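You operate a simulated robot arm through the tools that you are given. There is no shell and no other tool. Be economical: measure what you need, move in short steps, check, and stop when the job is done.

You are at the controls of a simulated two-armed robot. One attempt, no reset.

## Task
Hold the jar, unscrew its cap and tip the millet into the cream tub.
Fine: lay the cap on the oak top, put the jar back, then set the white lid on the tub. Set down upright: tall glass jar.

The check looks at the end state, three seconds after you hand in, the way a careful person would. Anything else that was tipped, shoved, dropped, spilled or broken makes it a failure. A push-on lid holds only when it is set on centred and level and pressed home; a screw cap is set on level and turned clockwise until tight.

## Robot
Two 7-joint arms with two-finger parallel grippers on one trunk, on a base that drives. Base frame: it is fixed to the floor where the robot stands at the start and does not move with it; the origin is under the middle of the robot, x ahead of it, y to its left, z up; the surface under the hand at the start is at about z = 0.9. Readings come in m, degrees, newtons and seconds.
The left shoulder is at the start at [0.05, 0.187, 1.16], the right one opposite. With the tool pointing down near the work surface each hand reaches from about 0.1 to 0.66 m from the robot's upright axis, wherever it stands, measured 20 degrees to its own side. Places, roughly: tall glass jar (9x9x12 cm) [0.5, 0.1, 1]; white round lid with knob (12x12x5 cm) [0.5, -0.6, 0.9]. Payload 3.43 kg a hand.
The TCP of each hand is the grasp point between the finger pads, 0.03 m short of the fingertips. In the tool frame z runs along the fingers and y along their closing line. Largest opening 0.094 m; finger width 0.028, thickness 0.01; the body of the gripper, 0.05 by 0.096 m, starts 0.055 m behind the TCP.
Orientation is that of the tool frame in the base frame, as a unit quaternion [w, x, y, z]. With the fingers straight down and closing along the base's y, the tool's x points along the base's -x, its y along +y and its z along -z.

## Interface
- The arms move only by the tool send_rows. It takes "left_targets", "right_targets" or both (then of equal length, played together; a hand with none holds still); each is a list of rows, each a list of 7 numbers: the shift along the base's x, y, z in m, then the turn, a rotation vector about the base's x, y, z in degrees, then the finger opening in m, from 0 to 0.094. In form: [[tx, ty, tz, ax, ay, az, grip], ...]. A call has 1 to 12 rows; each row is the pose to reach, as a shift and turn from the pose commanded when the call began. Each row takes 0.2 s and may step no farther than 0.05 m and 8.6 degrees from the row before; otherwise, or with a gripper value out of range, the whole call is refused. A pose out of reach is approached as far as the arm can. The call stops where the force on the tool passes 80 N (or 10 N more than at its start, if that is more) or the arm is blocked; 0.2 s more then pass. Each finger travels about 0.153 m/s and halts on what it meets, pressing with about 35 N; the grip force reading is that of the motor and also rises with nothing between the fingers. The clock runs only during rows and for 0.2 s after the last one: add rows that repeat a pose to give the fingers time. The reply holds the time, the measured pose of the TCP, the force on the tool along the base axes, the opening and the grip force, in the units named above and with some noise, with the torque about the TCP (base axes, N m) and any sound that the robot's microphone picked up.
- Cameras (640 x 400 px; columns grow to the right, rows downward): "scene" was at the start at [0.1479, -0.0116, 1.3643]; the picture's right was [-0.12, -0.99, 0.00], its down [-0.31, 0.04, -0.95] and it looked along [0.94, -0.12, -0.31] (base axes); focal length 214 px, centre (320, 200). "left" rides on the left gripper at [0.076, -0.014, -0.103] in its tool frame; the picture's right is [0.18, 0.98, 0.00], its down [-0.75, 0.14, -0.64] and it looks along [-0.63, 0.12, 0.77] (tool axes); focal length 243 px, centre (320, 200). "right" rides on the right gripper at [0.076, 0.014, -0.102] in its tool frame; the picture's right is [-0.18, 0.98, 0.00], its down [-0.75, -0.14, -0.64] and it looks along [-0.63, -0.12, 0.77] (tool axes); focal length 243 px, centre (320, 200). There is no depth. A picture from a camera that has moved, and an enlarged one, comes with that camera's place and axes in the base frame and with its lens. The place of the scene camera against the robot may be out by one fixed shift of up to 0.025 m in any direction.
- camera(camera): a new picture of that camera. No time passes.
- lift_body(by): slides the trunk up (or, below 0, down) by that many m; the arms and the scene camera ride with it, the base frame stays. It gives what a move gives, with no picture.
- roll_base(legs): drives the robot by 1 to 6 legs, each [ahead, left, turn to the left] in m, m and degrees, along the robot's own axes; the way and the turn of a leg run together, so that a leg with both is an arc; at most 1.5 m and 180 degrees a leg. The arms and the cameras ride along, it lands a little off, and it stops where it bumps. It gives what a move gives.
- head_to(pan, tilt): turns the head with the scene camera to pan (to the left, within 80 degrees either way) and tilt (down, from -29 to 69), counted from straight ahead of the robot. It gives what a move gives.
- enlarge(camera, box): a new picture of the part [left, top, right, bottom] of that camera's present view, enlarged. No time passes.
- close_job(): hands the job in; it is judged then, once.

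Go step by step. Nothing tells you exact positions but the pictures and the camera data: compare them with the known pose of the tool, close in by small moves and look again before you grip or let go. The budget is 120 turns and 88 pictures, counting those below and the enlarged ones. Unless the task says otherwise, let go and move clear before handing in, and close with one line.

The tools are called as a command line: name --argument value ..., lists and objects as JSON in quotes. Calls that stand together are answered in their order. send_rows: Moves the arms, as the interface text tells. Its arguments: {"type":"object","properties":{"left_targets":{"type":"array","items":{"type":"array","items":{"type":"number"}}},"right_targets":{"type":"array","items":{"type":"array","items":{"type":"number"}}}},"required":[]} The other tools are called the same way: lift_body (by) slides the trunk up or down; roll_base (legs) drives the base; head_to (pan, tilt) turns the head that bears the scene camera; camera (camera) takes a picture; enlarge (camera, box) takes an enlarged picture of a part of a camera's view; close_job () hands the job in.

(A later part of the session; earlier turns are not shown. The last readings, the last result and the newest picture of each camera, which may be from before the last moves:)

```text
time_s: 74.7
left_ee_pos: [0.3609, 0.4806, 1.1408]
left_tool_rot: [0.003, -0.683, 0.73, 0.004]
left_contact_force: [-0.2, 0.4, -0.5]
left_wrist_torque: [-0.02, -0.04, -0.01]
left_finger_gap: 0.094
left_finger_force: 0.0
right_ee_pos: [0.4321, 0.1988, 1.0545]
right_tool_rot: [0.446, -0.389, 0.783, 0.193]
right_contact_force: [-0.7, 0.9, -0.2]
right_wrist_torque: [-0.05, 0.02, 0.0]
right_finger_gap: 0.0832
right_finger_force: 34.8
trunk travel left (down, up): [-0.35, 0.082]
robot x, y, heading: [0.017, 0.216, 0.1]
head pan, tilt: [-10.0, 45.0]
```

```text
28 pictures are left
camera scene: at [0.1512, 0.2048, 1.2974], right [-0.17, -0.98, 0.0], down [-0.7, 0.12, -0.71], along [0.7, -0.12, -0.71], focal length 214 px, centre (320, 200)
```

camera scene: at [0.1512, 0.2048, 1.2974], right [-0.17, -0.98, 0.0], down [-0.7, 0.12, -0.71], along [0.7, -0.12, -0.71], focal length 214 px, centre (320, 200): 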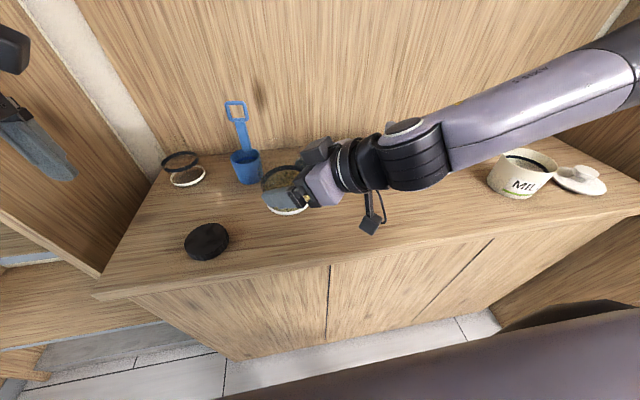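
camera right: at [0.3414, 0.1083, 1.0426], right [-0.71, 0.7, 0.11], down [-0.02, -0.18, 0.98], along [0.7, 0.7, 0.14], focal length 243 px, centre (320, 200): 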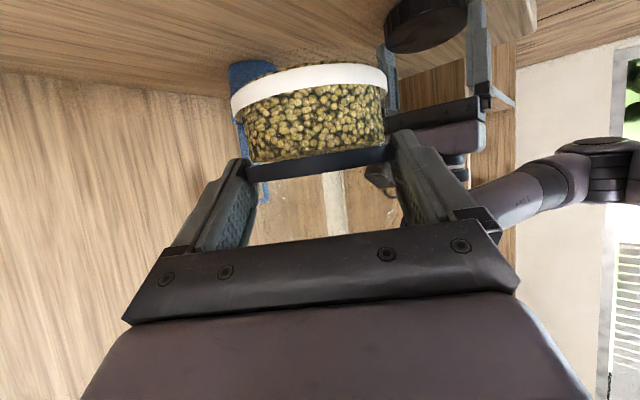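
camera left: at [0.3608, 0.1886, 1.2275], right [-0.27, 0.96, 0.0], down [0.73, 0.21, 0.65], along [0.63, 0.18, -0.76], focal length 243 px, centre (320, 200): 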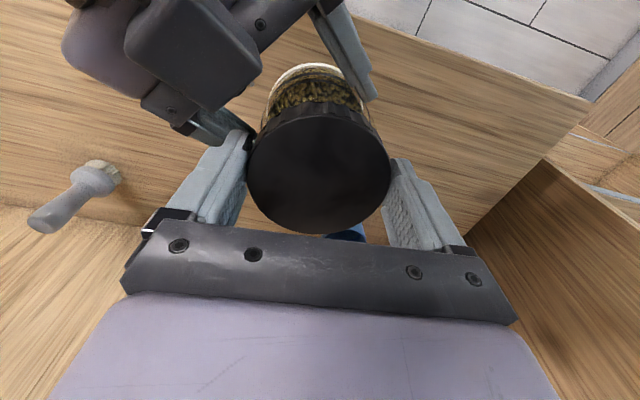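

The cap rests on the counter. I'll raise the jar level and drive right toward the tub.

send_rows --right_targets '[[0, 0, 0.03, 0, 0, 0, 0.065], [0, -0.01, 0.06, 0, 0, 0, 0.065], [0, -0.02, 0.07, 0, 0, 0, 0.065]]'

roll_base --legs '[[-0.06, -0.25, 0]]'

camera --camera "scene"

```text
time_s: 75.5
left_ee_pos: [0.3621, 0.4799, 1.1407]
left_tool_rot: [0.003, -0.684, 0.73, 0.005]
left_contact_force: [0.4, -0.1, 0.8]
left_wrist_torque: [-0.04, -0.03, 0.01]
left_finger_gap: 0.0936
left_finger_force: 0.1
right_ee_pos: [0.4328, 0.1789, 1.1241]
right_tool_rot: [0.448, -0.388, 0.783, 0.192]
right_contact_force: [-1.2, 0.0, -3.9]
right_wrist_torque: [-0.02, 0.02, -0.02]
right_finger_gap: 0.0833
right_finger_force: 34.8
trunk travel left (down, up): [-0.35, 0.082]
robot x, y, heading: [0.014, 0.2158, 0.2]
head pan, tilt: [-10.0, 45.0]
```

```text
time_s: 78.3
left_ee_pos: [0.3023, 0.2295, 1.1417]
left_tool_rot: [0.003, -0.683, 0.731, 0.005]
left_contact_force: [-0.6, 0.0, -0.6]
left_wrist_torque: [0.0, -0.02, -0.01]
left_finger_gap: 0.0938
left_finger_force: 0.0
right_ee_pos: [0.3722, -0.0701, 1.1243]
right_tool_rot: [0.448, -0.386, 0.783, 0.191]
right_contact_force: [0.7, -0.2, -3.0]
right_wrist_torque: [-0.02, 0.03, -0.02]
right_finger_gap: 0.0831
right_finger_force: 34.6
trunk travel left (down, up): [-0.35, 0.082]
robot x, y, heading: [-0.0445, -0.0323, -0.1]
head pan, tilt: [-10.0, 45.0]
```

```text
27 pictures are left
camera scene: at [0.0911, -0.045, 1.2973], right [-0.18, -0.98, 0.0], down [-0.7, 0.12, -0.71], along [0.7, -0.12, -0.71], focal length 214 px, centre (320, 200)
```

scene: 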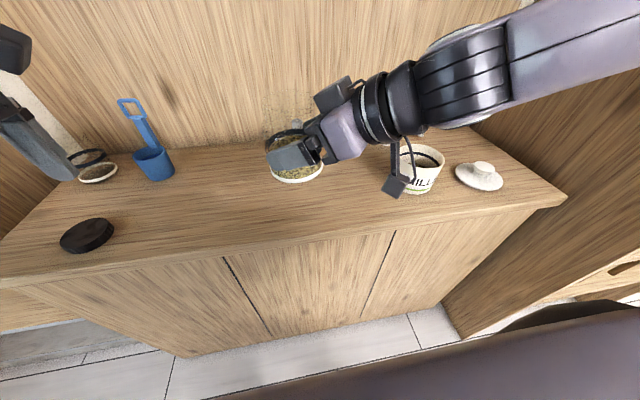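

The jar stays upright. I'll carry it to the left side of the tub and unwind the yaw.

send_rows --right_targets '[[0.01, -0.035, 0, 0, 0, -4, 0.065], [0.02, -0.075, 0, 0, 0, -8, 0.065], [0.035, -0.115, 0, 0, 0, -12, 0.065], [0.05, -0.155, 0, 0, 0, -16, 0.065], [0.065, -0.19, 0, 0, 0, -20, 0.065], [0.073, -0.22, 0, 0, 0, -24, 0.065], [0.073, -0.22, -0.01, 0, 0, -24, 0.065]]'

camera --camera "scene"

camera --camera "right"

```text
time_s: 79.9
left_ee_pos: [0.3029, 0.2296, 1.1401]
left_tool_rot: [0.004, -0.682, 0.731, 0.005]
left_contact_force: [-0.2, -1.7, 0.6]
left_wrist_torque: [0.04, 0.03, 0.02]
left_finger_gap: 0.094
left_finger_force: 0.1
right_ee_pos: [0.4455, -0.2902, 1.1118]
right_tool_rot: [0.478, -0.214, 0.847, 0.093]
right_contact_force: [0.7, 0.3, -3.8]
right_wrist_torque: [-0.04, 0.08, -0.03]
right_finger_gap: 0.0831
right_finger_force: 35.4
trunk travel left (down, up): [-0.35, 0.082]
robot x, y, heading: [-0.0475, -0.028, -0.2]
head pan, tilt: [-10.0, 45.0]
```

```text
26 pictures are left
camera scene: at [0.0913, -0.0453, 1.2972], right [-0.18, -0.98, 0.0], down [-0.7, 0.13, -0.71], along [0.7, -0.12, -0.71], focal length 214 px, centre (320, 200)
```

scene: 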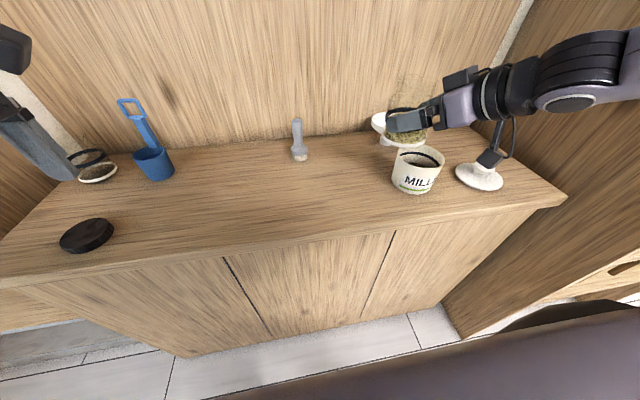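

```text
25 pictures are left
camera right: at [0.3258, -0.3361, 1.1009], right [-0.36, 0.93, 0.11], down [-0.09, -0.15, 0.98], along [0.93, 0.35, 0.14], focal length 243 px, centre (320, 200)
```

right: 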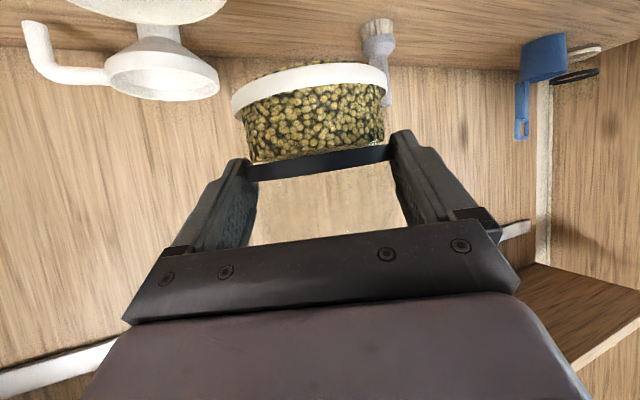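

The jar is beside the tub. I'll roll it toward the tub in stages, with the lip kept over the tub centre, and check reach at 40° first.

send_rows --right_targets '[[0, -0.004, -0.006, 7.24, 3.41, 0, 0.065], [0, -0.008, -0.012, 14.5, 6.8, 0, 0.065], [0, -0.012, -0.018, 21.7, 10.2, 0, 0.065], [0, -0.016, -0.024, 29, 13.6, 0, 0.065], [0, -0.018, -0.027, 36.2, 17, 0, 0.065]]'

camera --camera "scene"

```text
time_s: 81.1
left_ee_pos: [0.3027, 0.2306, 1.1401]
left_tool_rot: [0.004, -0.683, 0.73, 0.004]
left_contact_force: [-0.6, -0.4, -0.1]
left_wrist_torque: [-0.03, 0.0, -0.02]
left_finger_gap: 0.0939
left_finger_force: 0.0
right_ee_pos: [0.4447, -0.3084, 1.0866]
right_tool_rot: [0.392, -0.041, 0.836, 0.383]
right_contact_force: [1.0, 0.0, -3.9]
right_wrist_torque: [-0.04, 0.06, 0.02]
right_finger_gap: 0.083
right_finger_force: 35.6
trunk travel left (down, up): [-0.35, 0.082]
robot x, y, heading: [-0.0426, -0.0284, -0.1]
head pan, tilt: [-10.0, 45.0]
```

```text
24 pictures are left
camera scene: at [0.0912, -0.0451, 1.2972], right [-0.18, -0.98, 0.0], down [-0.7, 0.12, -0.71], along [0.7, -0.12, -0.71], focal length 214 px, centre (320, 200)
```

scene: 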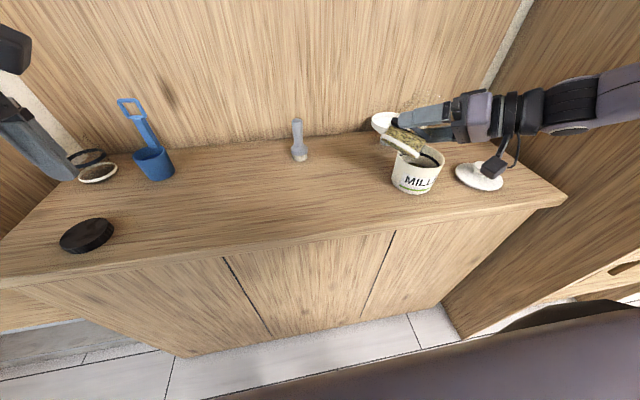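

enlarge --camera "scene" --box '[350, 90, 510, 210]'

```text
3.33 times, centred on (430, 150) of scene
camera zoom: at [0.0912, -0.0451, 1.2972], right [-0.18, -0.98, 0.0], down [-0.7, 0.12, -0.71], along [0.7, -0.12, -0.71], focal length 715 px, centre (-47, 367)
```

zoom: 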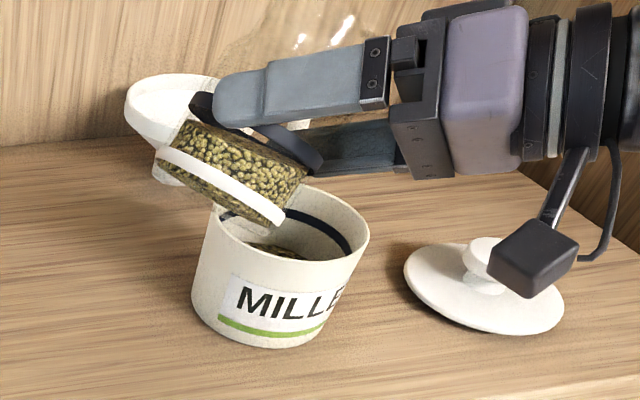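

Geometry is as planned: the mouth rises over the tub and the millet is still settled. I'll continue to 80°.

send_rows --right_targets '[[0, 0.001, 0, 6.3, 3, 0, 0.065], [0, 0.001, 0, 12.7, 6, 0, 0.065], [0, 0.002, 0, 18.1, 8.5, 0, 0.065], [0, 0.002, 0, 18.1, 8.5, 0, 0.065], [0, 0.0, 0, 24.4, 11.5, 0, 0.065], [0.001, -0.002, 0, 30.8, 14.5, 0, 0.065], [0.002, -0.0045, 0, 36.2, 17, 0, 0.065], [0.002, -0.0045, 0, 36.2, 17, 0, 0.065]]'

enlarge --camera "scene" --box '[350, 90, 510, 210]'

```text
time_s: 82.9
left_ee_pos: [0.3023, 0.2305, 1.1406]
left_tool_rot: [0.005, -0.682, 0.731, 0.004]
left_contact_force: [-0.5, 0.0, 0.5]
left_wrist_torque: [0.05, 0.0, -0.04]
left_finger_gap: 0.0939
left_finger_force: 0.1
right_ee_pos: [0.4472, -0.3127, 1.0869]
right_tool_rot: [0.26, 0.14, 0.724, 0.624]
right_contact_force: [-0.1, 0.3, -3.6]
right_wrist_torque: [-0.04, 0.01, -0.02]
right_finger_gap: 0.083
right_finger_force: 35.3
trunk travel left (down, up): [-0.35, 0.082]
robot x, y, heading: [-0.0448, -0.0321, -0.2]
head pan, tilt: [-10.0, 45.0]
```

```text
3.33 times, centred on (430, 150) of scene
camera zoom: at [0.0911, -0.0448, 1.2973], right [-0.18, -0.98, 0.0], down [-0.7, 0.12, -0.71], along [0.7, -0.12, -0.71], focal length 715 px, centre (-47, 367)
```

zoom: 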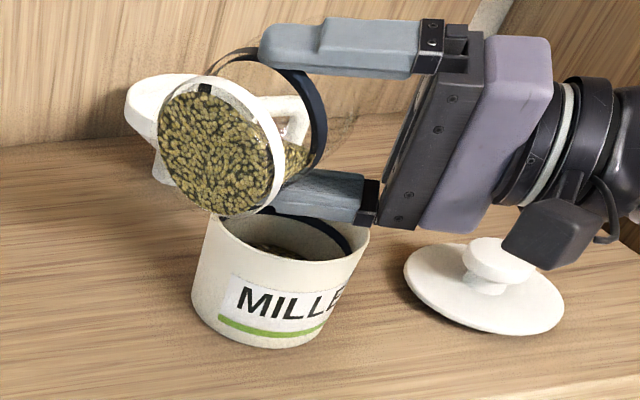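

Nothing has poured yet. The lip sits over the tub with a slight bias to the right, so I'll correct for that and continue to 120°.

send_rows --right_targets '[[0.0, 0.0, 0, 6, 2.8, 0, 0.065], [0.001, -0.002, 0, 12, 5.7, 0, 0.065], [0.0025, -0.004, 0, 18.1, 8.5, 0, 0.065], [0.0025, -0.004, 0, 18.1, 8.5, 0, 0.065], [0.0025, -0.004, 0, 18.1, 8.5, 0, 0.065], [0.005, -0.01, 0, 24.4, 11.5, 0, 0.065], [0.008, -0.016, 0, 30.8, 14.5, 0, 0.065], [0.0106, -0.021, 0, 36.2, 17, 0, 0.065], [0.0106, -0.021, 0, 36.2, 17, 0, 0.065], [0.0106, -0.021, 0, 36.2, 17, 0, 0.065]]'

enlarge --camera "scene" --box '[350, 90, 510, 210]'

```text
time_s: 85.1
left_ee_pos: [0.3026, 0.2298, 1.1398]
left_tool_rot: [0.004, -0.683, 0.731, 0.004]
left_contact_force: [-1.1, 0.3, -0.3]
left_wrist_torque: [0.03, -0.02, -0.01]
left_finger_gap: 0.0941
left_finger_force: 0.0
right_ee_pos: [0.4575, -0.3327, 1.0865]
right_tool_rot: [0.095, 0.302, 0.524, 0.791]
right_contact_force: [-0.3, 0.2, -2.6]
right_wrist_torque: [-0.05, 0.08, 0.01]
right_finger_gap: 0.0828
right_finger_force: 35.3
trunk travel left (down, up): [-0.35, 0.082]
robot x, y, heading: [-0.0436, -0.0302, -0.2]
head pan, tilt: [-10.0, 45.0]
```

```text
3.33 times, centred on (430, 150) of scene
camera zoom: at [0.0911, -0.0449, 1.2973], right [-0.18, -0.98, 0.0], down [-0.7, 0.12, -0.71], along [0.7, -0.12, -0.71], focal length 715 px, centre (-47, 367)
```

zoom: 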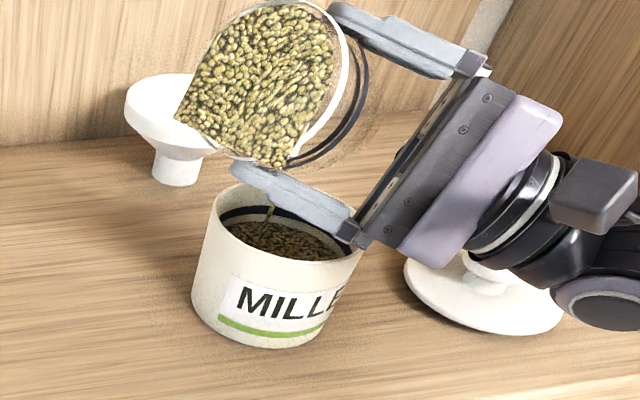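

Millet is now streaming into the tub. I'll hold, then tilt further to about 145°.

send_rows --right_targets '[[0, 0, 0.0, 0, 0, 0, 0.065], [0, 0, 0, 0, 0, 0, 0.065], [0.002, -0.005, 0.002, 4.5, 2.1, 0, 0.065], [0.004, -0.01, 0.004, 9, 4.2, 0, 0.065], [0.007, -0.015, 0.005, 13.5, 6.4, 0, 0.065], [0.01, -0.02, 0.005, 18.1, 8.5, 0, 0.065], [0.01, -0.02, 0.005, 22.6, 10.6, 0, 0.065], [0.01, -0.02, 0.005, 22.6, 10.6, 0, 0.065], [0.01, -0.02, 0.005, 22.6, 10.6, 0, 0.065], [0.01, -0.02, 0.005, 22.6, 10.6, 0, 0.065]]'

enlarge --camera "scene" --box '[350, 90, 510, 210]'

```text
time_s: 87.3
left_ee_pos: [0.3027, 0.2301, 1.1415]
left_tool_rot: [0.004, -0.683, 0.731, 0.005]
left_contact_force: [0.1, -0.7, 0.2]
left_wrist_torque: [0.01, 0.0, 0.01]
left_finger_gap: 0.0939
left_finger_force: 0.0
right_ee_pos: [0.4678, -0.353, 1.0919]
right_tool_rot: [-0.015, 0.385, 0.368, 0.846]
right_contact_force: [-0.1, 0.4, -1.8]
right_wrist_torque: [0.0, 0.03, -0.02]
right_finger_gap: 0.0831
right_finger_force: 35.2
trunk travel left (down, up): [-0.35, 0.082]
robot x, y, heading: [-0.0446, -0.0299, -0.2]
head pan, tilt: [-10.0, 45.0]
```

```text
3.33 times, centred on (430, 150) of scene
camera zoom: at [0.0911, -0.0449, 1.2973], right [-0.18, -0.98, 0.0], down [-0.7, 0.12, -0.71], along [0.7, -0.12, -0.71], focal length 715 px, centre (-47, 367)
```

zoom: 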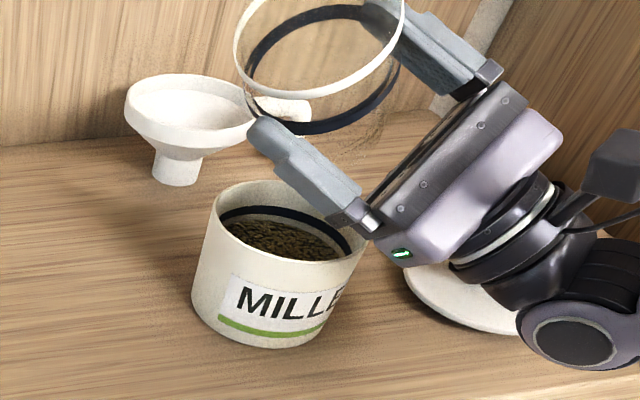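

The jar looks empty. I'll give it a final moment, then roll it back upright while lifting.

send_rows --right_targets '[[0, 0, 0.0, 5, 2.3, 0, 0.065], [0, 0, 0, 5, 2.3, 0, 0.065], [0, 0, 0, 0, 0, 0, 0.065], [0, 0, 0, 0, 0, 0, 0.065], [0, 0, 0.01, -7, -3.3, 0, 0.065], [-0.003, 0.006, 0.02, -14, -6.6, 0, 0.065], [-0.006, 0.012, 0.03, -21, -9.9, 0, 0.065], [-0.01, 0.02, 0.04, -28, -13.2, 0, 0.065], [-0.013, 0.027, 0.05, -35, -16.5, 0, 0.065], [-0.016, 0.033, 0.05, -42, -19.8, 0, 0.065], [-0.019, 0.04, 0.05, -49, -23.1, 0, 0.065], [-0.022, 0.045, 0.05, -56, -26.4, 0, 0.065]]'

send_rows --right_targets '[[0, 0.006, 0, -7, -3.3, 0, 0.065], [0, 0.012, 0, -14, -6.6, 0, 0.065], [0, 0.018, 0, -21, -9.9, 0, 0.065], [0, 0.024, 0, -28, -13.2, 0, 0.065], [0, 0.03, 0, -35, -16.5, 0, 0.065], [0, 0.036, 0, -42, -19.8, 0, 0.065], [0, 0.042, 0, -49, -23.1, 0, 0.065], [0, 0.048, 0, -56, -26.4, 0, 0.065], [0, 0.05, 0, -63, -29.7, 0, 0.065], [0, 0.05, 0, -70, -33, 0, 0.065], [0, 0.05, 0, -75, -35.3, 0, 0.065]]'

camera --camera "scene"

```text
time_s: 89.9
left_ee_pos: [0.3029, 0.2303, 1.1404]
left_tool_rot: [0.003, -0.683, 0.73, 0.005]
left_contact_force: [0.1, -0.7, -0.1]
left_wrist_torque: [0.01, 0.0, 0.0]
left_finger_gap: 0.0939
left_finger_force: 0.1
right_ee_pos: [0.4455, -0.3085, 1.1425]
right_tool_rot: [0.249, 0.15, 0.713, 0.639]
right_contact_force: [0.4, -0.2, -2.9]
right_wrist_torque: [-0.02, 0.0, 0.01]
right_finger_gap: 0.083
right_finger_force: 35.2
trunk travel left (down, up): [-0.35, 0.082]
robot x, y, heading: [-0.0421, -0.0278, -0.2]
head pan, tilt: [-10.0, 45.0]
```

```text
time_s: 92.3
left_ee_pos: [0.3027, 0.2317, 1.1397]
left_tool_rot: [0.004, -0.682, 0.731, 0.005]
left_contact_force: [-0.4, 0.6, 0.2]
left_wrist_torque: [0.01, 0.02, -0.02]
left_finger_gap: 0.0941
left_finger_force: 0.0
right_ee_pos: [0.446, -0.2578, 1.1412]
right_tool_rot: [0.478, -0.216, 0.846, 0.095]
right_contact_force: [0.3, -0.5, -2.0]
right_wrist_torque: [-0.02, 0.04, -0.01]
right_finger_gap: 0.0832
right_finger_force: 35.1
trunk travel left (down, up): [-0.35, 0.082]
robot x, y, heading: [-0.0445, -0.0296, -0.2]
head pan, tilt: [-10.0, 45.0]
```

```text
19 pictures are left
camera scene: at [0.091, -0.0448, 1.2973], right [-0.18, -0.98, 0.0], down [-0.7, 0.12, -0.71], along [0.7, -0.12, -0.71], focal length 214 px, centre (320, 200)
```

scene: 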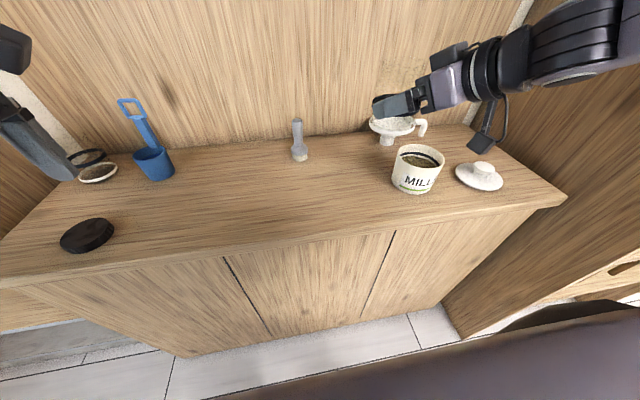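

The jar is upright again and the tub is undisturbed. I'll tuck the left hand in a little and drive left to return the jar.

send_rows --left_targets '[[0, -0.03, 0.02, 0, 0, 0, 0.094], [0, -0.06, 0.04, 0, 0, 0, 0.094], [0, -0.08, 0.06, 0, 0, 0, 0.094]]'

roll_base --legs '[[0.014, 0.272, 0]]'

camera --camera "right"

```text
time_s: 93.1
left_ee_pos: [0.3021, 0.1506, 1.2005]
left_tool_rot: [0.005, -0.682, 0.731, 0.005]
left_contact_force: [0.1, -0.2, -0.2]
left_wrist_torque: [0.02, 0.04, -0.01]
left_finger_gap: 0.094
left_finger_force: 0.2
right_ee_pos: [0.4452, -0.259, 1.1406]
right_tool_rot: [0.477, -0.215, 0.847, 0.096]
right_contact_force: [0.2, -0.1, -1.2]
right_wrist_torque: [-0.03, 0.04, 0.0]
right_finger_gap: 0.083
right_finger_force: 34.4
trunk travel left (down, up): [-0.35, 0.082]
robot x, y, heading: [-0.0422, -0.0304, -0.1]
head pan, tilt: [-10.0, 45.0]
```

```text
time_s: 96.1
left_ee_pos: [0.3184, 0.4217, 1.1994]
left_tool_rot: [0.004, -0.682, 0.731, 0.005]
left_contact_force: [-0.5, -0.2, -0.4]
left_wrist_torque: [0.0, 0.01, 0.01]
left_finger_gap: 0.0942
left_finger_force: 0.1
right_ee_pos: [0.4604, 0.014, 1.1411]
right_tool_rot: [0.477, -0.216, 0.847, 0.096]
right_contact_force: [0.0, 0.1, -2.3]
right_wrist_torque: [-0.03, 0.03, -0.04]
right_finger_gap: 0.083
right_finger_force: 35.3
trunk travel left (down, up): [-0.35, 0.082]
robot x, y, heading: [-0.0286, 0.2447, -0.3]
head pan, tilt: [-10.0, 45.0]
```

```text
18 pictures are left
camera right: at [0.3405, -0.0331, 1.1294], right [-0.36, 0.92, 0.11], down [-0.09, -0.15, 0.98], along [0.93, 0.35, 0.14], focal length 243 px, centre (320, 200)
```

right: 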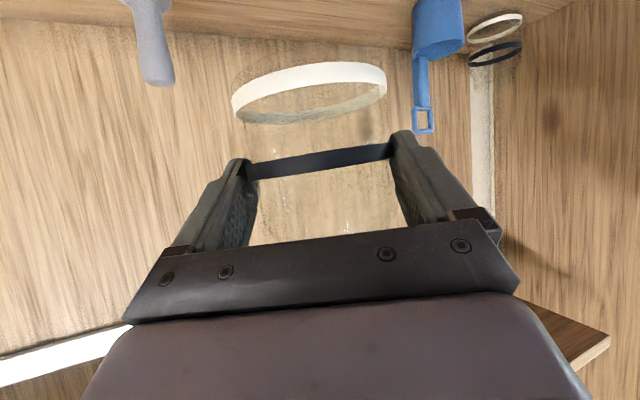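

The empty jar hangs level to within about 2°. I'll trim that, move over its original spot and lower it close to the counter.

send_rows --right_targets '[[0.003, 0.02, 0, 1, -0.3, 0, 0.065], [0.006, 0.04, 0, 2.2, -0.75, 0, 0.065], [0.0096, 0.0585, 0, 2.2, -0.75, 0, 0.065], [0.0096, 0.0585, -0.045, 2.2, -0.75, 0, 0.065], [0.0096, 0.0585, -0.09, 2.2, -0.75, 0, 0.065], [0.0096, 0.0585, -0.13, 2.2, -0.75, 0, 0.065], [0.0096, 0.0585, -0.16, 2.2, -0.75, 0, 0.065], [0.0096, 0.0585, -0.172, 2.2, -0.75, 0, 0.065], [0.0096, 0.0585, -0.172, 2.2, -0.75, 0, 0.065]]'

camera --camera "scene"

```text
time_s: 98.1
left_ee_pos: [0.3176, 0.421, 1.2004]
left_tool_rot: [0.004, -0.682, 0.732, 0.005]
left_contact_force: [0.0, -0.1, -0.4]
left_wrist_torque: [0.02, -0.01, -0.01]
left_finger_gap: 0.0939
left_finger_force: 0.3
right_ee_pos: [0.4697, 0.0709, 0.9685]
right_tool_rot: [0.487, -0.207, 0.841, 0.111]
right_contact_force: [0.6, -0.6, -2.8]
right_wrist_torque: [-0.01, 0.02, 0.03]
right_finger_gap: 0.0827
right_finger_force: 35.4
trunk travel left (down, up): [-0.35, 0.082]
robot x, y, heading: [-0.0289, 0.2411, -0.3]
head pan, tilt: [-10.0, 45.0]
```

```text
17 pictures are left
camera scene: at [0.1061, 0.2265, 1.2973], right [-0.18, -0.98, 0.0], down [-0.7, 0.13, -0.71], along [0.7, -0.13, -0.71], focal length 214 px, centre (320, 200)
```

scene: 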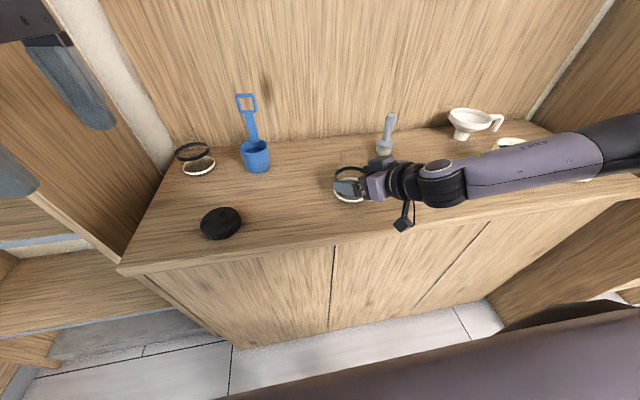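

send_rows --right_targets '[[0, 0, -0.004, 0, 0, 0, 0.065], [0, 0, -0.008, 0, 0, 0, 0.065], [0, 0, -0.012, 0, 0, 0, 0.065], [0, 0, -0.012, 0, 0, 0, 0.065]]'

```text
time_s: 99.1
left_ee_pos: [0.3148, 0.4216, 1.2]
left_tool_rot: [0.004, -0.682, 0.732, 0.004]
left_contact_force: [-0.5, 0.5, 0.1]
left_wrist_torque: [-0.03, 0.01, -0.02]
left_finger_gap: 0.094
left_finger_force: 0.0
right_ee_pos: [0.4702, 0.0711, 0.9612]
right_tool_rot: [0.491, -0.206, 0.839, 0.11]
right_contact_force: [0.6, -2.4, 20.3]
right_wrist_torque: [0.54, 0.34, 0.03]
right_finger_gap: 0.0829
right_finger_force: 35.2
trunk travel left (down, up): [-0.35, 0.082]
robot x, y, heading: [-0.0267, 0.2409, -0.3]
head pan, tilt: [-10.0, 45.0]
```

The jar base is touching. I'll relieve the pressure and open gently, then look.

send_rows --right_targets '[[0, 0, 0.003, 0, 0, 0, 0.065], [0, 0, 0.003, 0, 0, 0, 0.085], [0, 0, 0.003, 0, 0, 0, 0.088], [0, 0, 0.003, 0, 0, 0, 0.094], [0, 0, 0.003, 0, 0, 0, 0.094]]'

camera --camera "right"

```text
time_s: 100.3
left_ee_pos: [0.318, 0.4213, 1.1983]
left_tool_rot: [0.003, -0.681, 0.732, 0.004]
left_contact_force: [0.3, 0.4, 0.8]
left_wrist_torque: [0.0, 0.02, 0.0]
left_finger_gap: 0.0939
left_finger_force: 0.1
right_ee_pos: [0.4698, 0.0705, 0.9592]
right_tool_rot: [0.487, -0.207, 0.841, 0.11]
right_contact_force: [-0.4, -0.4, -0.1]
right_wrist_torque: [0.0, 0.01, 0.0]
right_finger_gap: 0.0945
right_finger_force: 0.1
trunk travel left (down, up): [-0.35, 0.082]
robot x, y, heading: [-0.0315, 0.2444, -0.3]
head pan, tilt: [-10.0, 45.0]
```

```text
16 pictures are left
camera right: at [0.3499, 0.0262, 0.945], right [-0.37, 0.92, 0.14], down [-0.1, -0.19, 0.98], along [0.93, 0.34, 0.16], focal length 243 px, centre (320, 200)
```

right: 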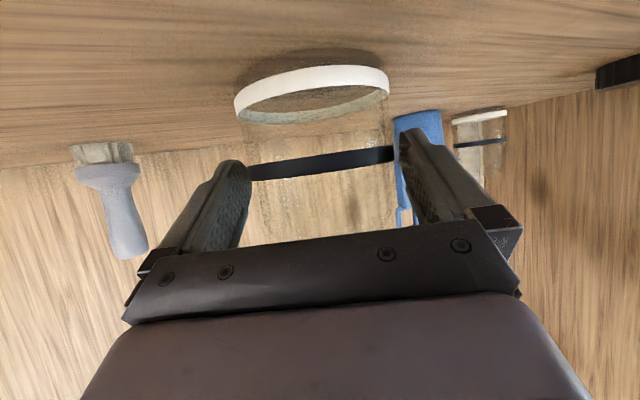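

The jar stands free. I'll withdraw with a straight rigid base move along the finger direction.

roll_base --legs '[[-0.098, -0.049, 0]]'

camera --camera "scene"

```text
time_s: 101.5
left_ee_pos: [0.2203, 0.3728, 1.2006]
left_tool_rot: [0.006, -0.682, 0.732, 0.004]
left_contact_force: [0.4, -0.9, 0.9]
left_wrist_torque: [0.03, -0.01, 0.02]
left_finger_gap: 0.0941
left_finger_force: 0.0
right_ee_pos: [0.3724, 0.0215, 0.9612]
right_tool_rot: [0.487, -0.206, 0.842, 0.11]
right_contact_force: [-0.7, 0.2, -0.3]
right_wrist_torque: [0.04, 0.03, -0.02]
right_finger_gap: 0.0939
right_finger_force: 0.1
trunk travel left (down, up): [-0.35, 0.082]
robot x, y, heading: [-0.126, 0.1922, -0.4]
head pan, tilt: [-10.0, 45.0]
```

```text
15 pictures are left
camera scene: at [0.0087, 0.1777, 1.2974], right [-0.18, -0.98, 0.0], down [-0.7, 0.13, -0.71], along [0.7, -0.13, -0.71], focal length 214 px, centre (320, 200)
```

scene: 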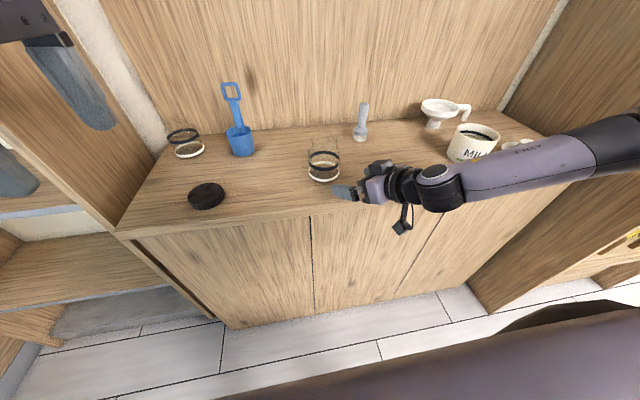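

The jar stands upright with the cap on the counter beside it. I'll raise the right hand to a fingers-down pose for the lid.

send_rows --right_targets '[[0, 0, 0.04, -1.6, 7.3, -3.1, 0.094], [0, 0, 0.08, -3.3, 14.7, -6.2, 0.094], [0, -0.01, 0.12, -5, 22.1, -9.3, 0.094], [0, -0.02, 0.16, -6.6, 29.4, -12.4, 0.094], [0, -0.03, 0.19, -8.3, 36.8, -15.5, 0.094], [0, -0.04, 0.22, -10, 44.2, -18.7, 0.094], [0, -0.05, 0.24, -11.6, 51.5, -21.8, 0.094], [0, -0.06, 0.25, -13.3, 58.9, -24.9, 0.094], [0, -0.06, 0.25, -13.3, 58.9, -24.9, 0.094]]'

roll_base --legs '[[0.12, -0.42, 0]]'

camera --camera "right"

camera --camera "scene"

```text
time_s: 103.5
left_ee_pos: [0.2207, 0.3727, 1.1993]
left_tool_rot: [0.004, -0.682, 0.732, 0.004]
left_contact_force: [0.1, -0.3, 0.3]
left_wrist_torque: [-0.01, 0.01, -0.04]
left_finger_gap: 0.094
left_finger_force: 0.1
right_ee_pos: [0.3558, -0.0504, 1.2014]
right_tool_rot: [0.0, 0.0, 1.0, 0.001]
right_contact_force: [-0.1, 0.0, 0.8]
right_wrist_torque: [0.0, 0.02, 0.0]
right_finger_gap: 0.0938
right_finger_force: 0.0
right hand out of reach, approached as far as the arm can: row 7, 8, 9
trunk travel left (down, up): [-0.35, 0.082]
robot x, y, heading: [-0.1228, 0.1958, -0.2]
head pan, tilt: [-10.0, 45.0]
```

```text
time_s: 107.7
left_ee_pos: [0.3397, -0.0434, 1.2]
left_tool_rot: [0.004, -0.684, 0.729, 0.004]
left_contact_force: [0.1, -0.6, 0.3]
left_wrist_torque: [-0.03, 0.0, 0.03]
left_finger_gap: 0.0939
left_finger_force: 0.2
right_ee_pos: [0.4778, -0.4679, 1.2007]
right_tool_rot: [0.001, -0.004, 1.0, 0.001]
right_contact_force: [0.2, 0.0, -0.4]
right_wrist_torque: [0.0, -0.01, -0.01]
right_finger_gap: 0.094
right_finger_force: 0.0
trunk travel left (down, up): [-0.35, 0.082]
robot x, y, heading: [-0.005, -0.2283, -0.1]
head pan, tilt: [-10.0, 45.0]
```

```text
14 pictures are left
camera right: at [0.4002, -0.4533, 1.3021], right [0.18, 0.98, 0.0], down [0.75, -0.14, 0.64], along [0.63, -0.11, -0.77], focal length 243 px, centre (320, 200)
```

right: 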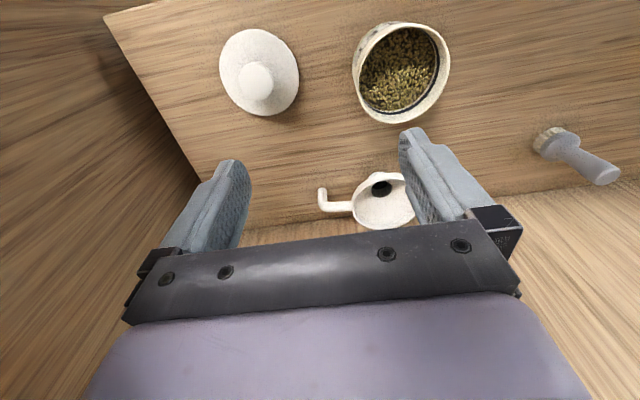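

```text
13 pictures are left
camera scene: at [0.1298, -0.2407, 1.2973], right [-0.17, -0.98, 0.0], down [-0.7, 0.12, -0.71], along [0.7, -0.12, -0.71], focal length 214 px, centre (320, 200)
```

scene: 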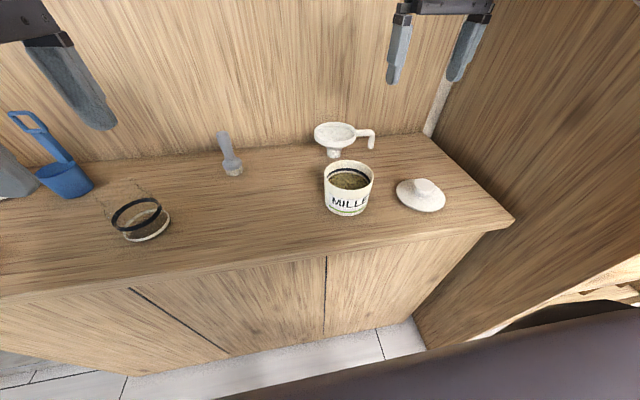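

The lid centre is near [0.473, -0.553], the tub is confirmed at [0.494, -0.369] and its millet sits below the rim. I'll go above the lid's knob and take a close look.

send_rows --right_targets '[[-0.002, -0.03, -0.03, 0, 0, 0, 0.094], [-0.003, -0.06, -0.06, 0, 0, 0, 0.094], [-0.005, -0.085, -0.1, 0, 0, 0, 0.094], [-0.005, -0.085, -0.14, 0, 0, 0, 0.094], [-0.005, -0.085, -0.16, 0, 0, 0, 0.094], [-0.005, -0.085, -0.16, 0, 0, 0, 0.08]]'

camera --camera "right"

enlarge --camera "scene" --box '[340, 120, 500, 220]'

```text
time_s: 109.1
left_ee_pos: [0.3424, -0.0444, 1.2014]
left_tool_rot: [0.004, -0.684, 0.729, 0.006]
left_contact_force: [-0.2, 0.0, -0.1]
left_wrist_torque: [-0.03, 0.0, 0.0]
left_finger_gap: 0.0941
left_finger_force: 0.1
right_ee_pos: [0.4715, -0.5522, 1.0414]
right_tool_rot: [0.0, -0.004, 1.0, 0.001]
right_contact_force: [-0.2, -0.3, -0.1]
right_wrist_torque: [-0.01, 0.02, -0.01]
right_finger_gap: 0.08
right_finger_force: 0.1
trunk travel left (down, up): [-0.35, 0.082]
robot x, y, heading: [-0.0051, -0.226, 0.0]
head pan, tilt: [-10.0, 45.0]
```

```text
12 pictures are left
camera right: at [0.3949, -0.5379, 1.1423], right [0.18, 0.98, 0.0], down [0.75, -0.14, 0.64], along [0.63, -0.11, -0.77], focal length 243 px, centre (320, 200)
```

right: 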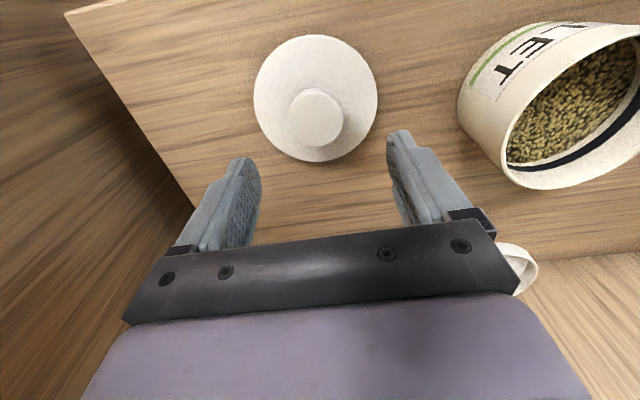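

```text
4.00 times, centred on (420, 170) of scene
camera zoom: at [0.1297, -0.2405, 1.2973], right [-0.17, -0.98, 0.0], down [-0.7, 0.12, -0.71], along [0.7, -0.12, -0.71], focal length 858 px, centre (-80, 320)
```

zoom: 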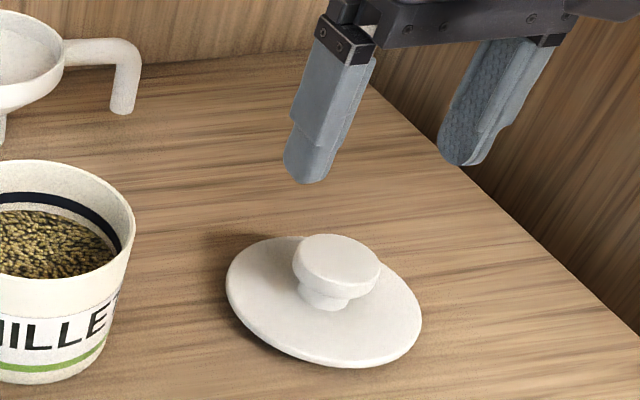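

The knob is mushroom-shaped at about [0.473, -0.553]. I'll descend so the fingertips stop just above the lid plate, and close on the knob head.

send_rows --right_targets '[[0.002, -0.001, -0.03, 0, 0, 0, 0.07], [0.002, -0.001, -0.06, 0, 0, 0, 0.07], [0.002, -0.001, -0.08, 0, 0, 0, 0.07], [0.002, -0.001, -0.089, 0, 0, 0, 0.07], [0.002, -0.001, -0.089, 0, 0, 0, 0.06], [0.002, -0.001, -0.089, 0, 0, 0, 0.045], [0.002, -0.001, -0.089, 0, 0, 0, 0.03], [0.002, -0.001, -0.089, 0, 0, 0, 0.03]]'

camera --camera "right"

```text
time_s: 110.9
left_ee_pos: [0.3412, -0.0445, 1.2]
left_tool_rot: [0.004, -0.684, 0.729, 0.005]
left_contact_force: [-1.2, 1.0, 0.0]
left_wrist_torque: [0.02, -0.02, 0.02]
left_finger_gap: 0.0939
left_finger_force: 0.1
right_ee_pos: [0.4738, -0.5528, 0.9518]
right_tool_rot: [0.001, -0.003, 1.0, 0.001]
right_contact_force: [0.8, -0.4, -0.9]
right_wrist_torque: [0.03, 0.0, 0.01]
right_finger_gap: 0.0454
right_finger_force: 34.9
trunk travel left (down, up): [-0.35, 0.082]
robot x, y, heading: [-0.0037, -0.2281, 0.2]
head pan, tilt: [-10.0, 45.0]
```

```text
10 pictures are left
camera right: at [0.3972, -0.539, 1.0529], right [0.18, 0.98, 0.0], down [0.75, -0.14, 0.64], along [0.63, -0.11, -0.77], focal length 243 px, centre (320, 200)
```

right: 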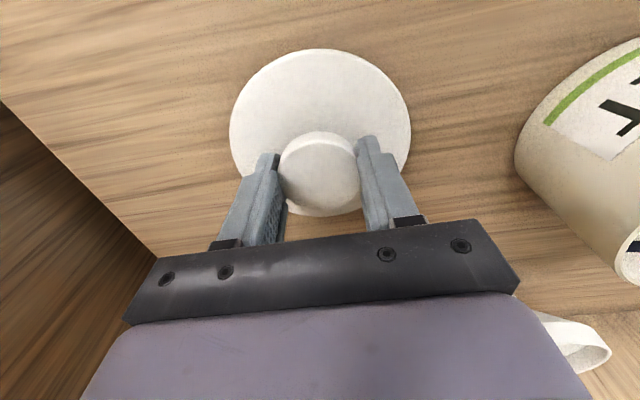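

The lid is gripped dead centre on its knob. I'll lift it, carry it over the tub and stop just above the rim.

send_rows --right_targets '[[0, 0, 0.03, 0, 0, 0, 0.03], [0, 0, 0.07, 0, 0, 0, 0.03], [0, 0, 0.12, 0, 0, 0, 0.03], [0.005, 0.045, 0.12, 0, 0, 0, 0.03], [0.01, 0.09, 0.12, 0, 0, 0, 0.03], [0.015, 0.135, 0.12, 0, 0, 0, 0.03], [0.0207, 0.184, 0.12, 0, 0, 0, 0.03], [0.0207, 0.184, 0.105, 0, 0, 0, 0.03], [0.0207, 0.184, 0.098, 0, 0, 0, 0.03], [0.0207, 0.184, 0.098, 0, 0, 0, 0.03]]'

enlarge --camera "scene" --box '[260, 110, 420, 230]'

camera --camera "right"

```text
time_s: 113.1
left_ee_pos: [0.3397, -0.0451, 1.1993]
left_tool_rot: [0.004, -0.684, 0.729, 0.005]
left_contact_force: [-0.7, 0.1, -0.2]
left_wrist_torque: [0.02, -0.02, 0.0]
left_finger_gap: 0.0939
left_finger_force: 0.1
right_ee_pos: [0.4682, -0.4011, 1.0491]
right_tool_rot: [0.002, -0.003, 1.0, 0.002]
right_contact_force: [-0.5, -0.2, -0.6]
right_wrist_torque: [0.01, -0.01, -0.03]
right_finger_gap: 0.0452
right_finger_force: 34.7
right hand out of reach, approached as far as the arm can: row 7, 8, 9, 10
trunk travel left (down, up): [-0.35, 0.082]
robot x, y, heading: [-0.0065, -0.2269, -0.0]
head pan, tilt: [-10.0, 45.0]
```

```text
3.33 times, centred on (340, 170) of scene
camera zoom: at [0.1298, -0.2406, 1.2973], right [-0.17, -0.98, 0.0], down [-0.7, 0.12, -0.71], along [0.7, -0.12, -0.71], focal length 715 px, centre (253, 300)
```

zoom: 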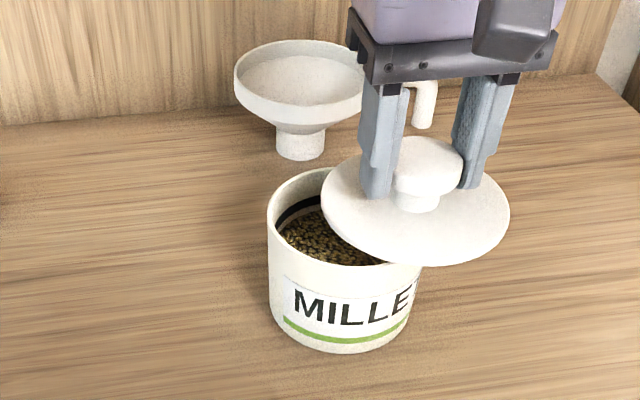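

```text
8 pictures are left
camera right: at [0.3913, -0.3871, 1.1518], right [0.18, 0.98, 0.0], down [0.75, -0.14, 0.64], along [0.63, -0.11, -0.77], focal length 243 px, centre (320, 200)
```

right: 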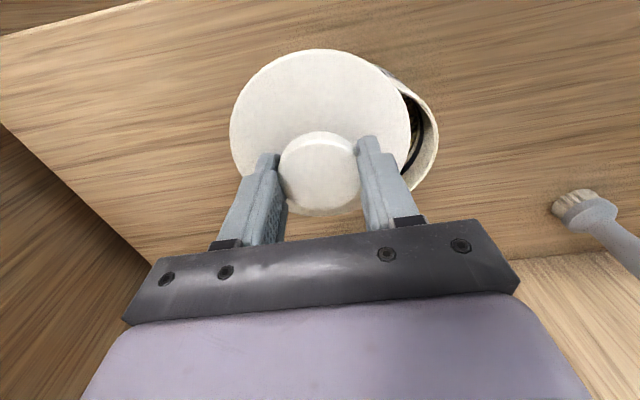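

The arm hits its cross-body limit just short of the tub. I'll lift a little, drive left 12 cm so the tub lies on the right arm's own side, then move over it.

send_rows --right_targets '[[0, 0, 0.03, 0, 0, 0, 0.03], [0, 0, 0.05, 0, 0, 0, 0.03]]'

roll_base --legs '[[0.0, 0.12, 0]]'

```text
time_s: 113.7
left_ee_pos: [0.3397, -0.0447, 1.1992]
left_tool_rot: [0.003, -0.684, 0.729, 0.005]
left_contact_force: [-0.3, -0.6, 0.4]
left_wrist_torque: [-0.02, -0.01, 0.0]
left_finger_gap: 0.0938
left_finger_force: 0.1
right_ee_pos: [0.4649, -0.4066, 1.1009]
right_tool_rot: [0.001, -0.003, 1.0, 0.002]
right_contact_force: [0.1, -0.6, -0.1]
right_wrist_torque: [0.02, -0.02, 0.02]
right_finger_gap: 0.0455
right_finger_force: 35.1
right hand out of reach, approached as far as the arm can: row 2
trunk travel left (down, up): [-0.35, 0.082]
robot x, y, heading: [-0.0091, -0.2257, -0.1]
head pan, tilt: [-10.0, 45.0]
```

```text
time_s: 115.4
left_ee_pos: [0.3401, 0.075, 1.1997]
left_tool_rot: [0.004, -0.684, 0.73, 0.005]
left_contact_force: [-0.1, -0.1, -0.2]
left_wrist_torque: [0.0, 0.01, 0.0]
left_finger_gap: 0.094
left_finger_force: 0.0
right_ee_pos: [0.4647, -0.2859, 1.0997]
right_tool_rot: [0.001, -0.004, 1.0, 0.002]
right_contact_force: [-0.2, -0.3, -0.5]
right_wrist_torque: [-0.03, 0.02, -0.05]
right_finger_gap: 0.0455
right_finger_force: 35.3
trunk travel left (down, up): [-0.35, 0.082]
robot x, y, heading: [-0.0055, -0.1117, 0.1]
head pan, tilt: [-10.0, 45.0]
```

send_rows --right_targets '[[0.01, -0.03, 0, 0, 0, 0, 0.03], [0.02, -0.06, 0, 0, 0, 0, 0.03], [0.0298, -0.0828, 0, 0, 0, 0, 0.03], [0.0298, -0.0828, -0.03, 0, 0, 0, 0.03], [0.0298, -0.0828, -0.05, 0, 0, 0, 0.03], [0.0298, -0.0828, -0.055, 0, 0, 0, 0.03], [0.0298, -0.0828, -0.055, 0, 0, 0, 0.03]]'

enlarge --camera "scene" --box '[340, 110, 500, 230]'

camera --camera "right"

```text
time_s: 117.0
left_ee_pos: [0.3408, 0.0737, 1.2004]
left_tool_rot: [0.004, -0.684, 0.73, 0.004]
left_contact_force: [0.0, -0.5, 1.7]
left_wrist_torque: [0.02, 0.0, -0.03]
left_finger_gap: 0.094
left_finger_force: 0.0
right_ee_pos: [0.4959, -0.3676, 1.0445]
right_tool_rot: [0.001, -0.003, 1.0, 0.002]
right_contact_force: [-0.1, -0.2, -0.1]
right_wrist_torque: [-0.01, 0.0, -0.01]
right_finger_gap: 0.0451
right_finger_force: 35.2
trunk travel left (down, up): [-0.35, 0.082]
robot x, y, heading: [-0.0074, -0.1096, 0.3]
head pan, tilt: [-10.0, 45.0]
```

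```text
3.33 times, centred on (420, 170) of scene
camera zoom: at [0.1296, -0.1219, 1.2973], right [-0.17, -0.98, 0.0], down [-0.7, 0.12, -0.71], along [0.7, -0.12, -0.71], focal length 715 px, centre (-13, 300)
```

zoom: 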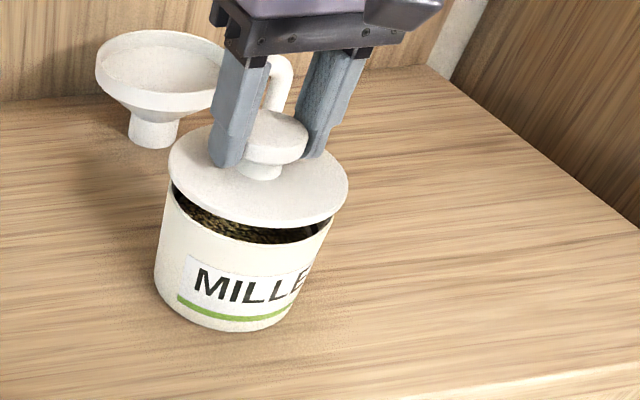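

```text
6 pictures are left
camera right: at [0.4178, -0.355, 1.1461], right [0.18, 0.98, 0.0], down [0.75, -0.14, 0.64], along [0.63, -0.11, -0.77], focal length 243 px, centre (320, 200)
```

right: 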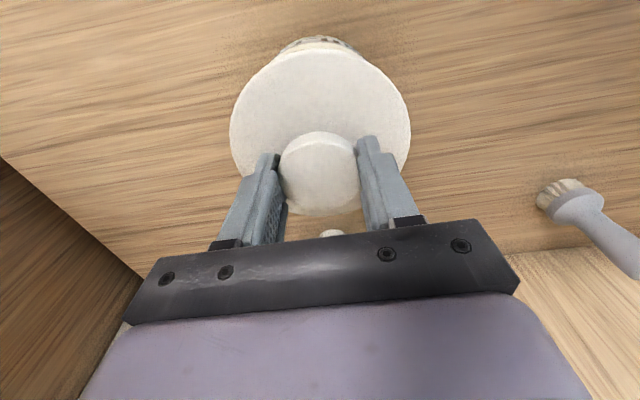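

The lid lines up with the tub rim in both views. I'll lower in small steps and watch the force.

send_rows --right_targets '[[-0.001, -0.001, -0.003, 0, 0, 0, 0.03], [-0.001, -0.001, -0.006, 0, 0, 0, 0.03], [-0.001, -0.001, -0.009, 0, 0, 0, 0.03], [-0.001, -0.001, -0.012, 0, 0, 0, 0.03], [-0.001, -0.001, -0.014, 0, 0, 0, 0.03], [-0.001, -0.001, -0.014, 0, 0, 0, 0.03]]'

```text
time_s: 118.4
left_ee_pos: [0.3404, 0.0744, 1.1998]
left_tool_rot: [0.004, -0.684, 0.73, 0.004]
left_contact_force: [0.5, -0.1, 0.3]
left_wrist_torque: [0.02, -0.02, -0.01]
left_finger_gap: 0.094
left_finger_force: 0.1
right_ee_pos: [0.4934, -0.3693, 1.0323]
right_tool_rot: [0.002, -0.003, 1.0, 0.002]
right_contact_force: [0.1, 0.8, 0.0]
right_wrist_torque: [-0.02, 0.02, -0.01]
right_finger_gap: 0.0452
right_finger_force: 34.6
trunk travel left (down, up): [-0.35, 0.082]
robot x, y, heading: [-0.0047, -0.1049, 0.1]
head pan, tilt: [-10.0, 45.0]
```

send_rows --right_targets '[[0, 0, -0.002, 0, 0, 0, 0.03], [0, 0, -0.004, 0, 0, 0, 0.03], [0, 0, -0.006, 0, 0, 0, 0.03], [0, 0, -0.008, 0, 0, 0, 0.03], [0, 0, -0.008, 0, 0, 0, 0.03]]'

enlarge --camera "scene" --box '[360, 130, 480, 220]'

```text
time_s: 119.6
left_ee_pos: [0.3391, 0.0742, 1.2007]
left_tool_rot: [0.005, -0.684, 0.73, 0.004]
left_contact_force: [0.2, 0.3, 0.5]
left_wrist_torque: [0.0, -0.01, 0.02]
left_finger_gap: 0.0941
left_finger_force: 0.0
right_ee_pos: [0.4936, -0.3693, 1.0273]
right_tool_rot: [0.006, -0.004, 1.0, 0.003]
right_contact_force: [1.5, -7.1, 29.2]
right_wrist_torque: [-0.12, -0.13, 0.14]
right_finger_gap: 0.0454
right_finger_force: 35.1
trunk travel left (down, up): [-0.35, 0.082]
robot x, y, heading: [-0.0078, -0.1077, -0.2]
head pan, tilt: [-10.0, 45.0]
```

```text
4.44 times, centred on (420, 175) of scene
camera zoom: at [0.1274, -0.1215, 1.2979], right [-0.17, -0.98, 0.0], down [-0.69, 0.12, -0.71], along [0.7, -0.12, -0.71], focal length 953 px, centre (-124, 311)
```

zoom: 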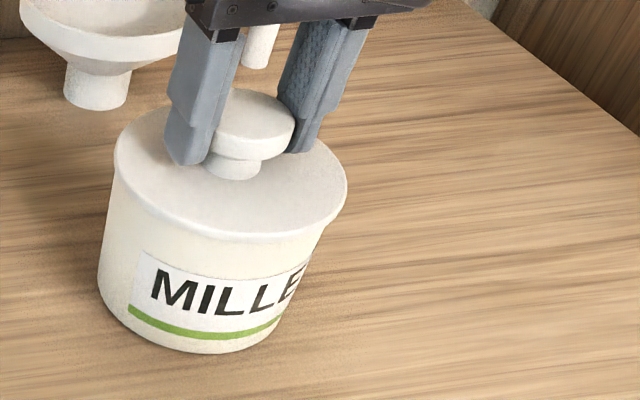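

Contact with the rim. I'll ease 1 mm sideways to relieve the lateral force and press down.

send_rows --right_targets '[[0, -0.001, 0.001, 0, 0, 0, 0.03], [0, -0.001, -0.001, 0, 0, 0, 0.03], [0, -0.001, -0.003, 0, 0, 0, 0.03], [0, -0.001, -0.005, 0, 0, 0, 0.03], [0, -0.001, -0.007, 0, 0, 0, 0.03], [0, -0.001, -0.007, 0, 0, 0, 0.03]]'

```text
time_s: 121.0
left_ee_pos: [0.337, 0.0749, 1.2018]
left_tool_rot: [0.005, -0.683, 0.73, 0.002]
left_contact_force: [0.9, -0.6, -0.1]
left_wrist_torque: [-0.01, -0.04, -0.02]
left_finger_gap: 0.0939
left_finger_force: 0.1
right_ee_pos: [0.4936, -0.3696, 1.0245]
right_tool_rot: [0.011, -0.004, 1.0, 0.003]
right_contact_force: [-0.5, -8.9, 51.1]
right_wrist_torque: [-0.71, 0.56, 0.15]
right_finger_gap: 0.0455
right_finger_force: 34.2
trunk travel left (down, up): [-0.35, 0.082]
robot x, y, heading: [-0.0049, -0.1056, 0.4]
head pan, tilt: [-10.0, 45.0]
```

send_rows --right_targets '[[0, 0, -0.002, 0, 0, 0, 0.03], [0, 0, -0.004, 0, 0, 0, 0.03], [0, 0, -0.006, 0, 0, 0, 0.03], [0, 0, -0.008, 0, 0, 0, 0.03], [0, 0, -0.008, 0, 0, 0, 0.03]]'

enlarge --camera "scene" --box '[360, 130, 480, 220]'

```text
time_s: 122.0
left_ee_pos: [0.3384, 0.0744, 1.1992]
left_tool_rot: [0.004, -0.684, 0.73, 0.003]
left_contact_force: [-0.7, 0.5, -0.4]
left_wrist_torque: [0.01, 0.01, 0.04]
left_finger_gap: 0.0943
left_finger_force: 0.1
right_ee_pos: [0.4964, -0.3709, 1.0245]
right_tool_rot: [0.017, -0.001, 1.0, 0.004]
right_contact_force: [-7.1, -0.6, 28.6]
right_wrist_torque: [-0.86, 1.04, -0.2]
right_finger_gap: 0.0454
right_finger_force: 34.5
trunk travel left (down, up): [-0.35, 0.082]
robot x, y, heading: [-0.0061, -0.1065, 0.3]
head pan, tilt: [-10.0, 45.0]
stopped in row 5 (right hand): the force on the tool passed its limit at 81 N (the readings are from after the stop); the commanded pose is now the measured one
```

```text
4.44 times, centred on (420, 175) of scene
camera zoom: at [0.1267, -0.1209, 1.2967], right [-0.17, -0.98, 0.0], down [-0.69, 0.12, -0.71], along [0.7, -0.12, -0.71], focal length 953 px, centre (-124, 311)
```

zoom: 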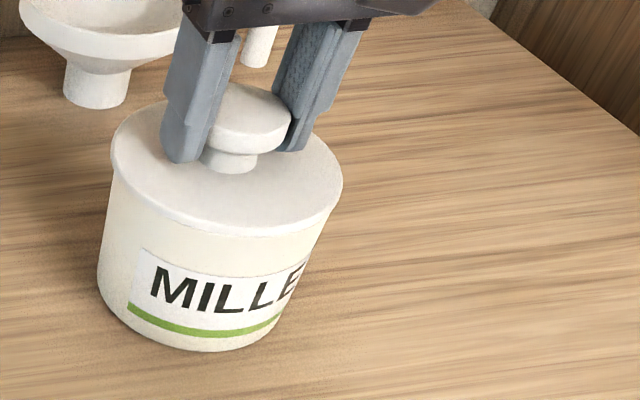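

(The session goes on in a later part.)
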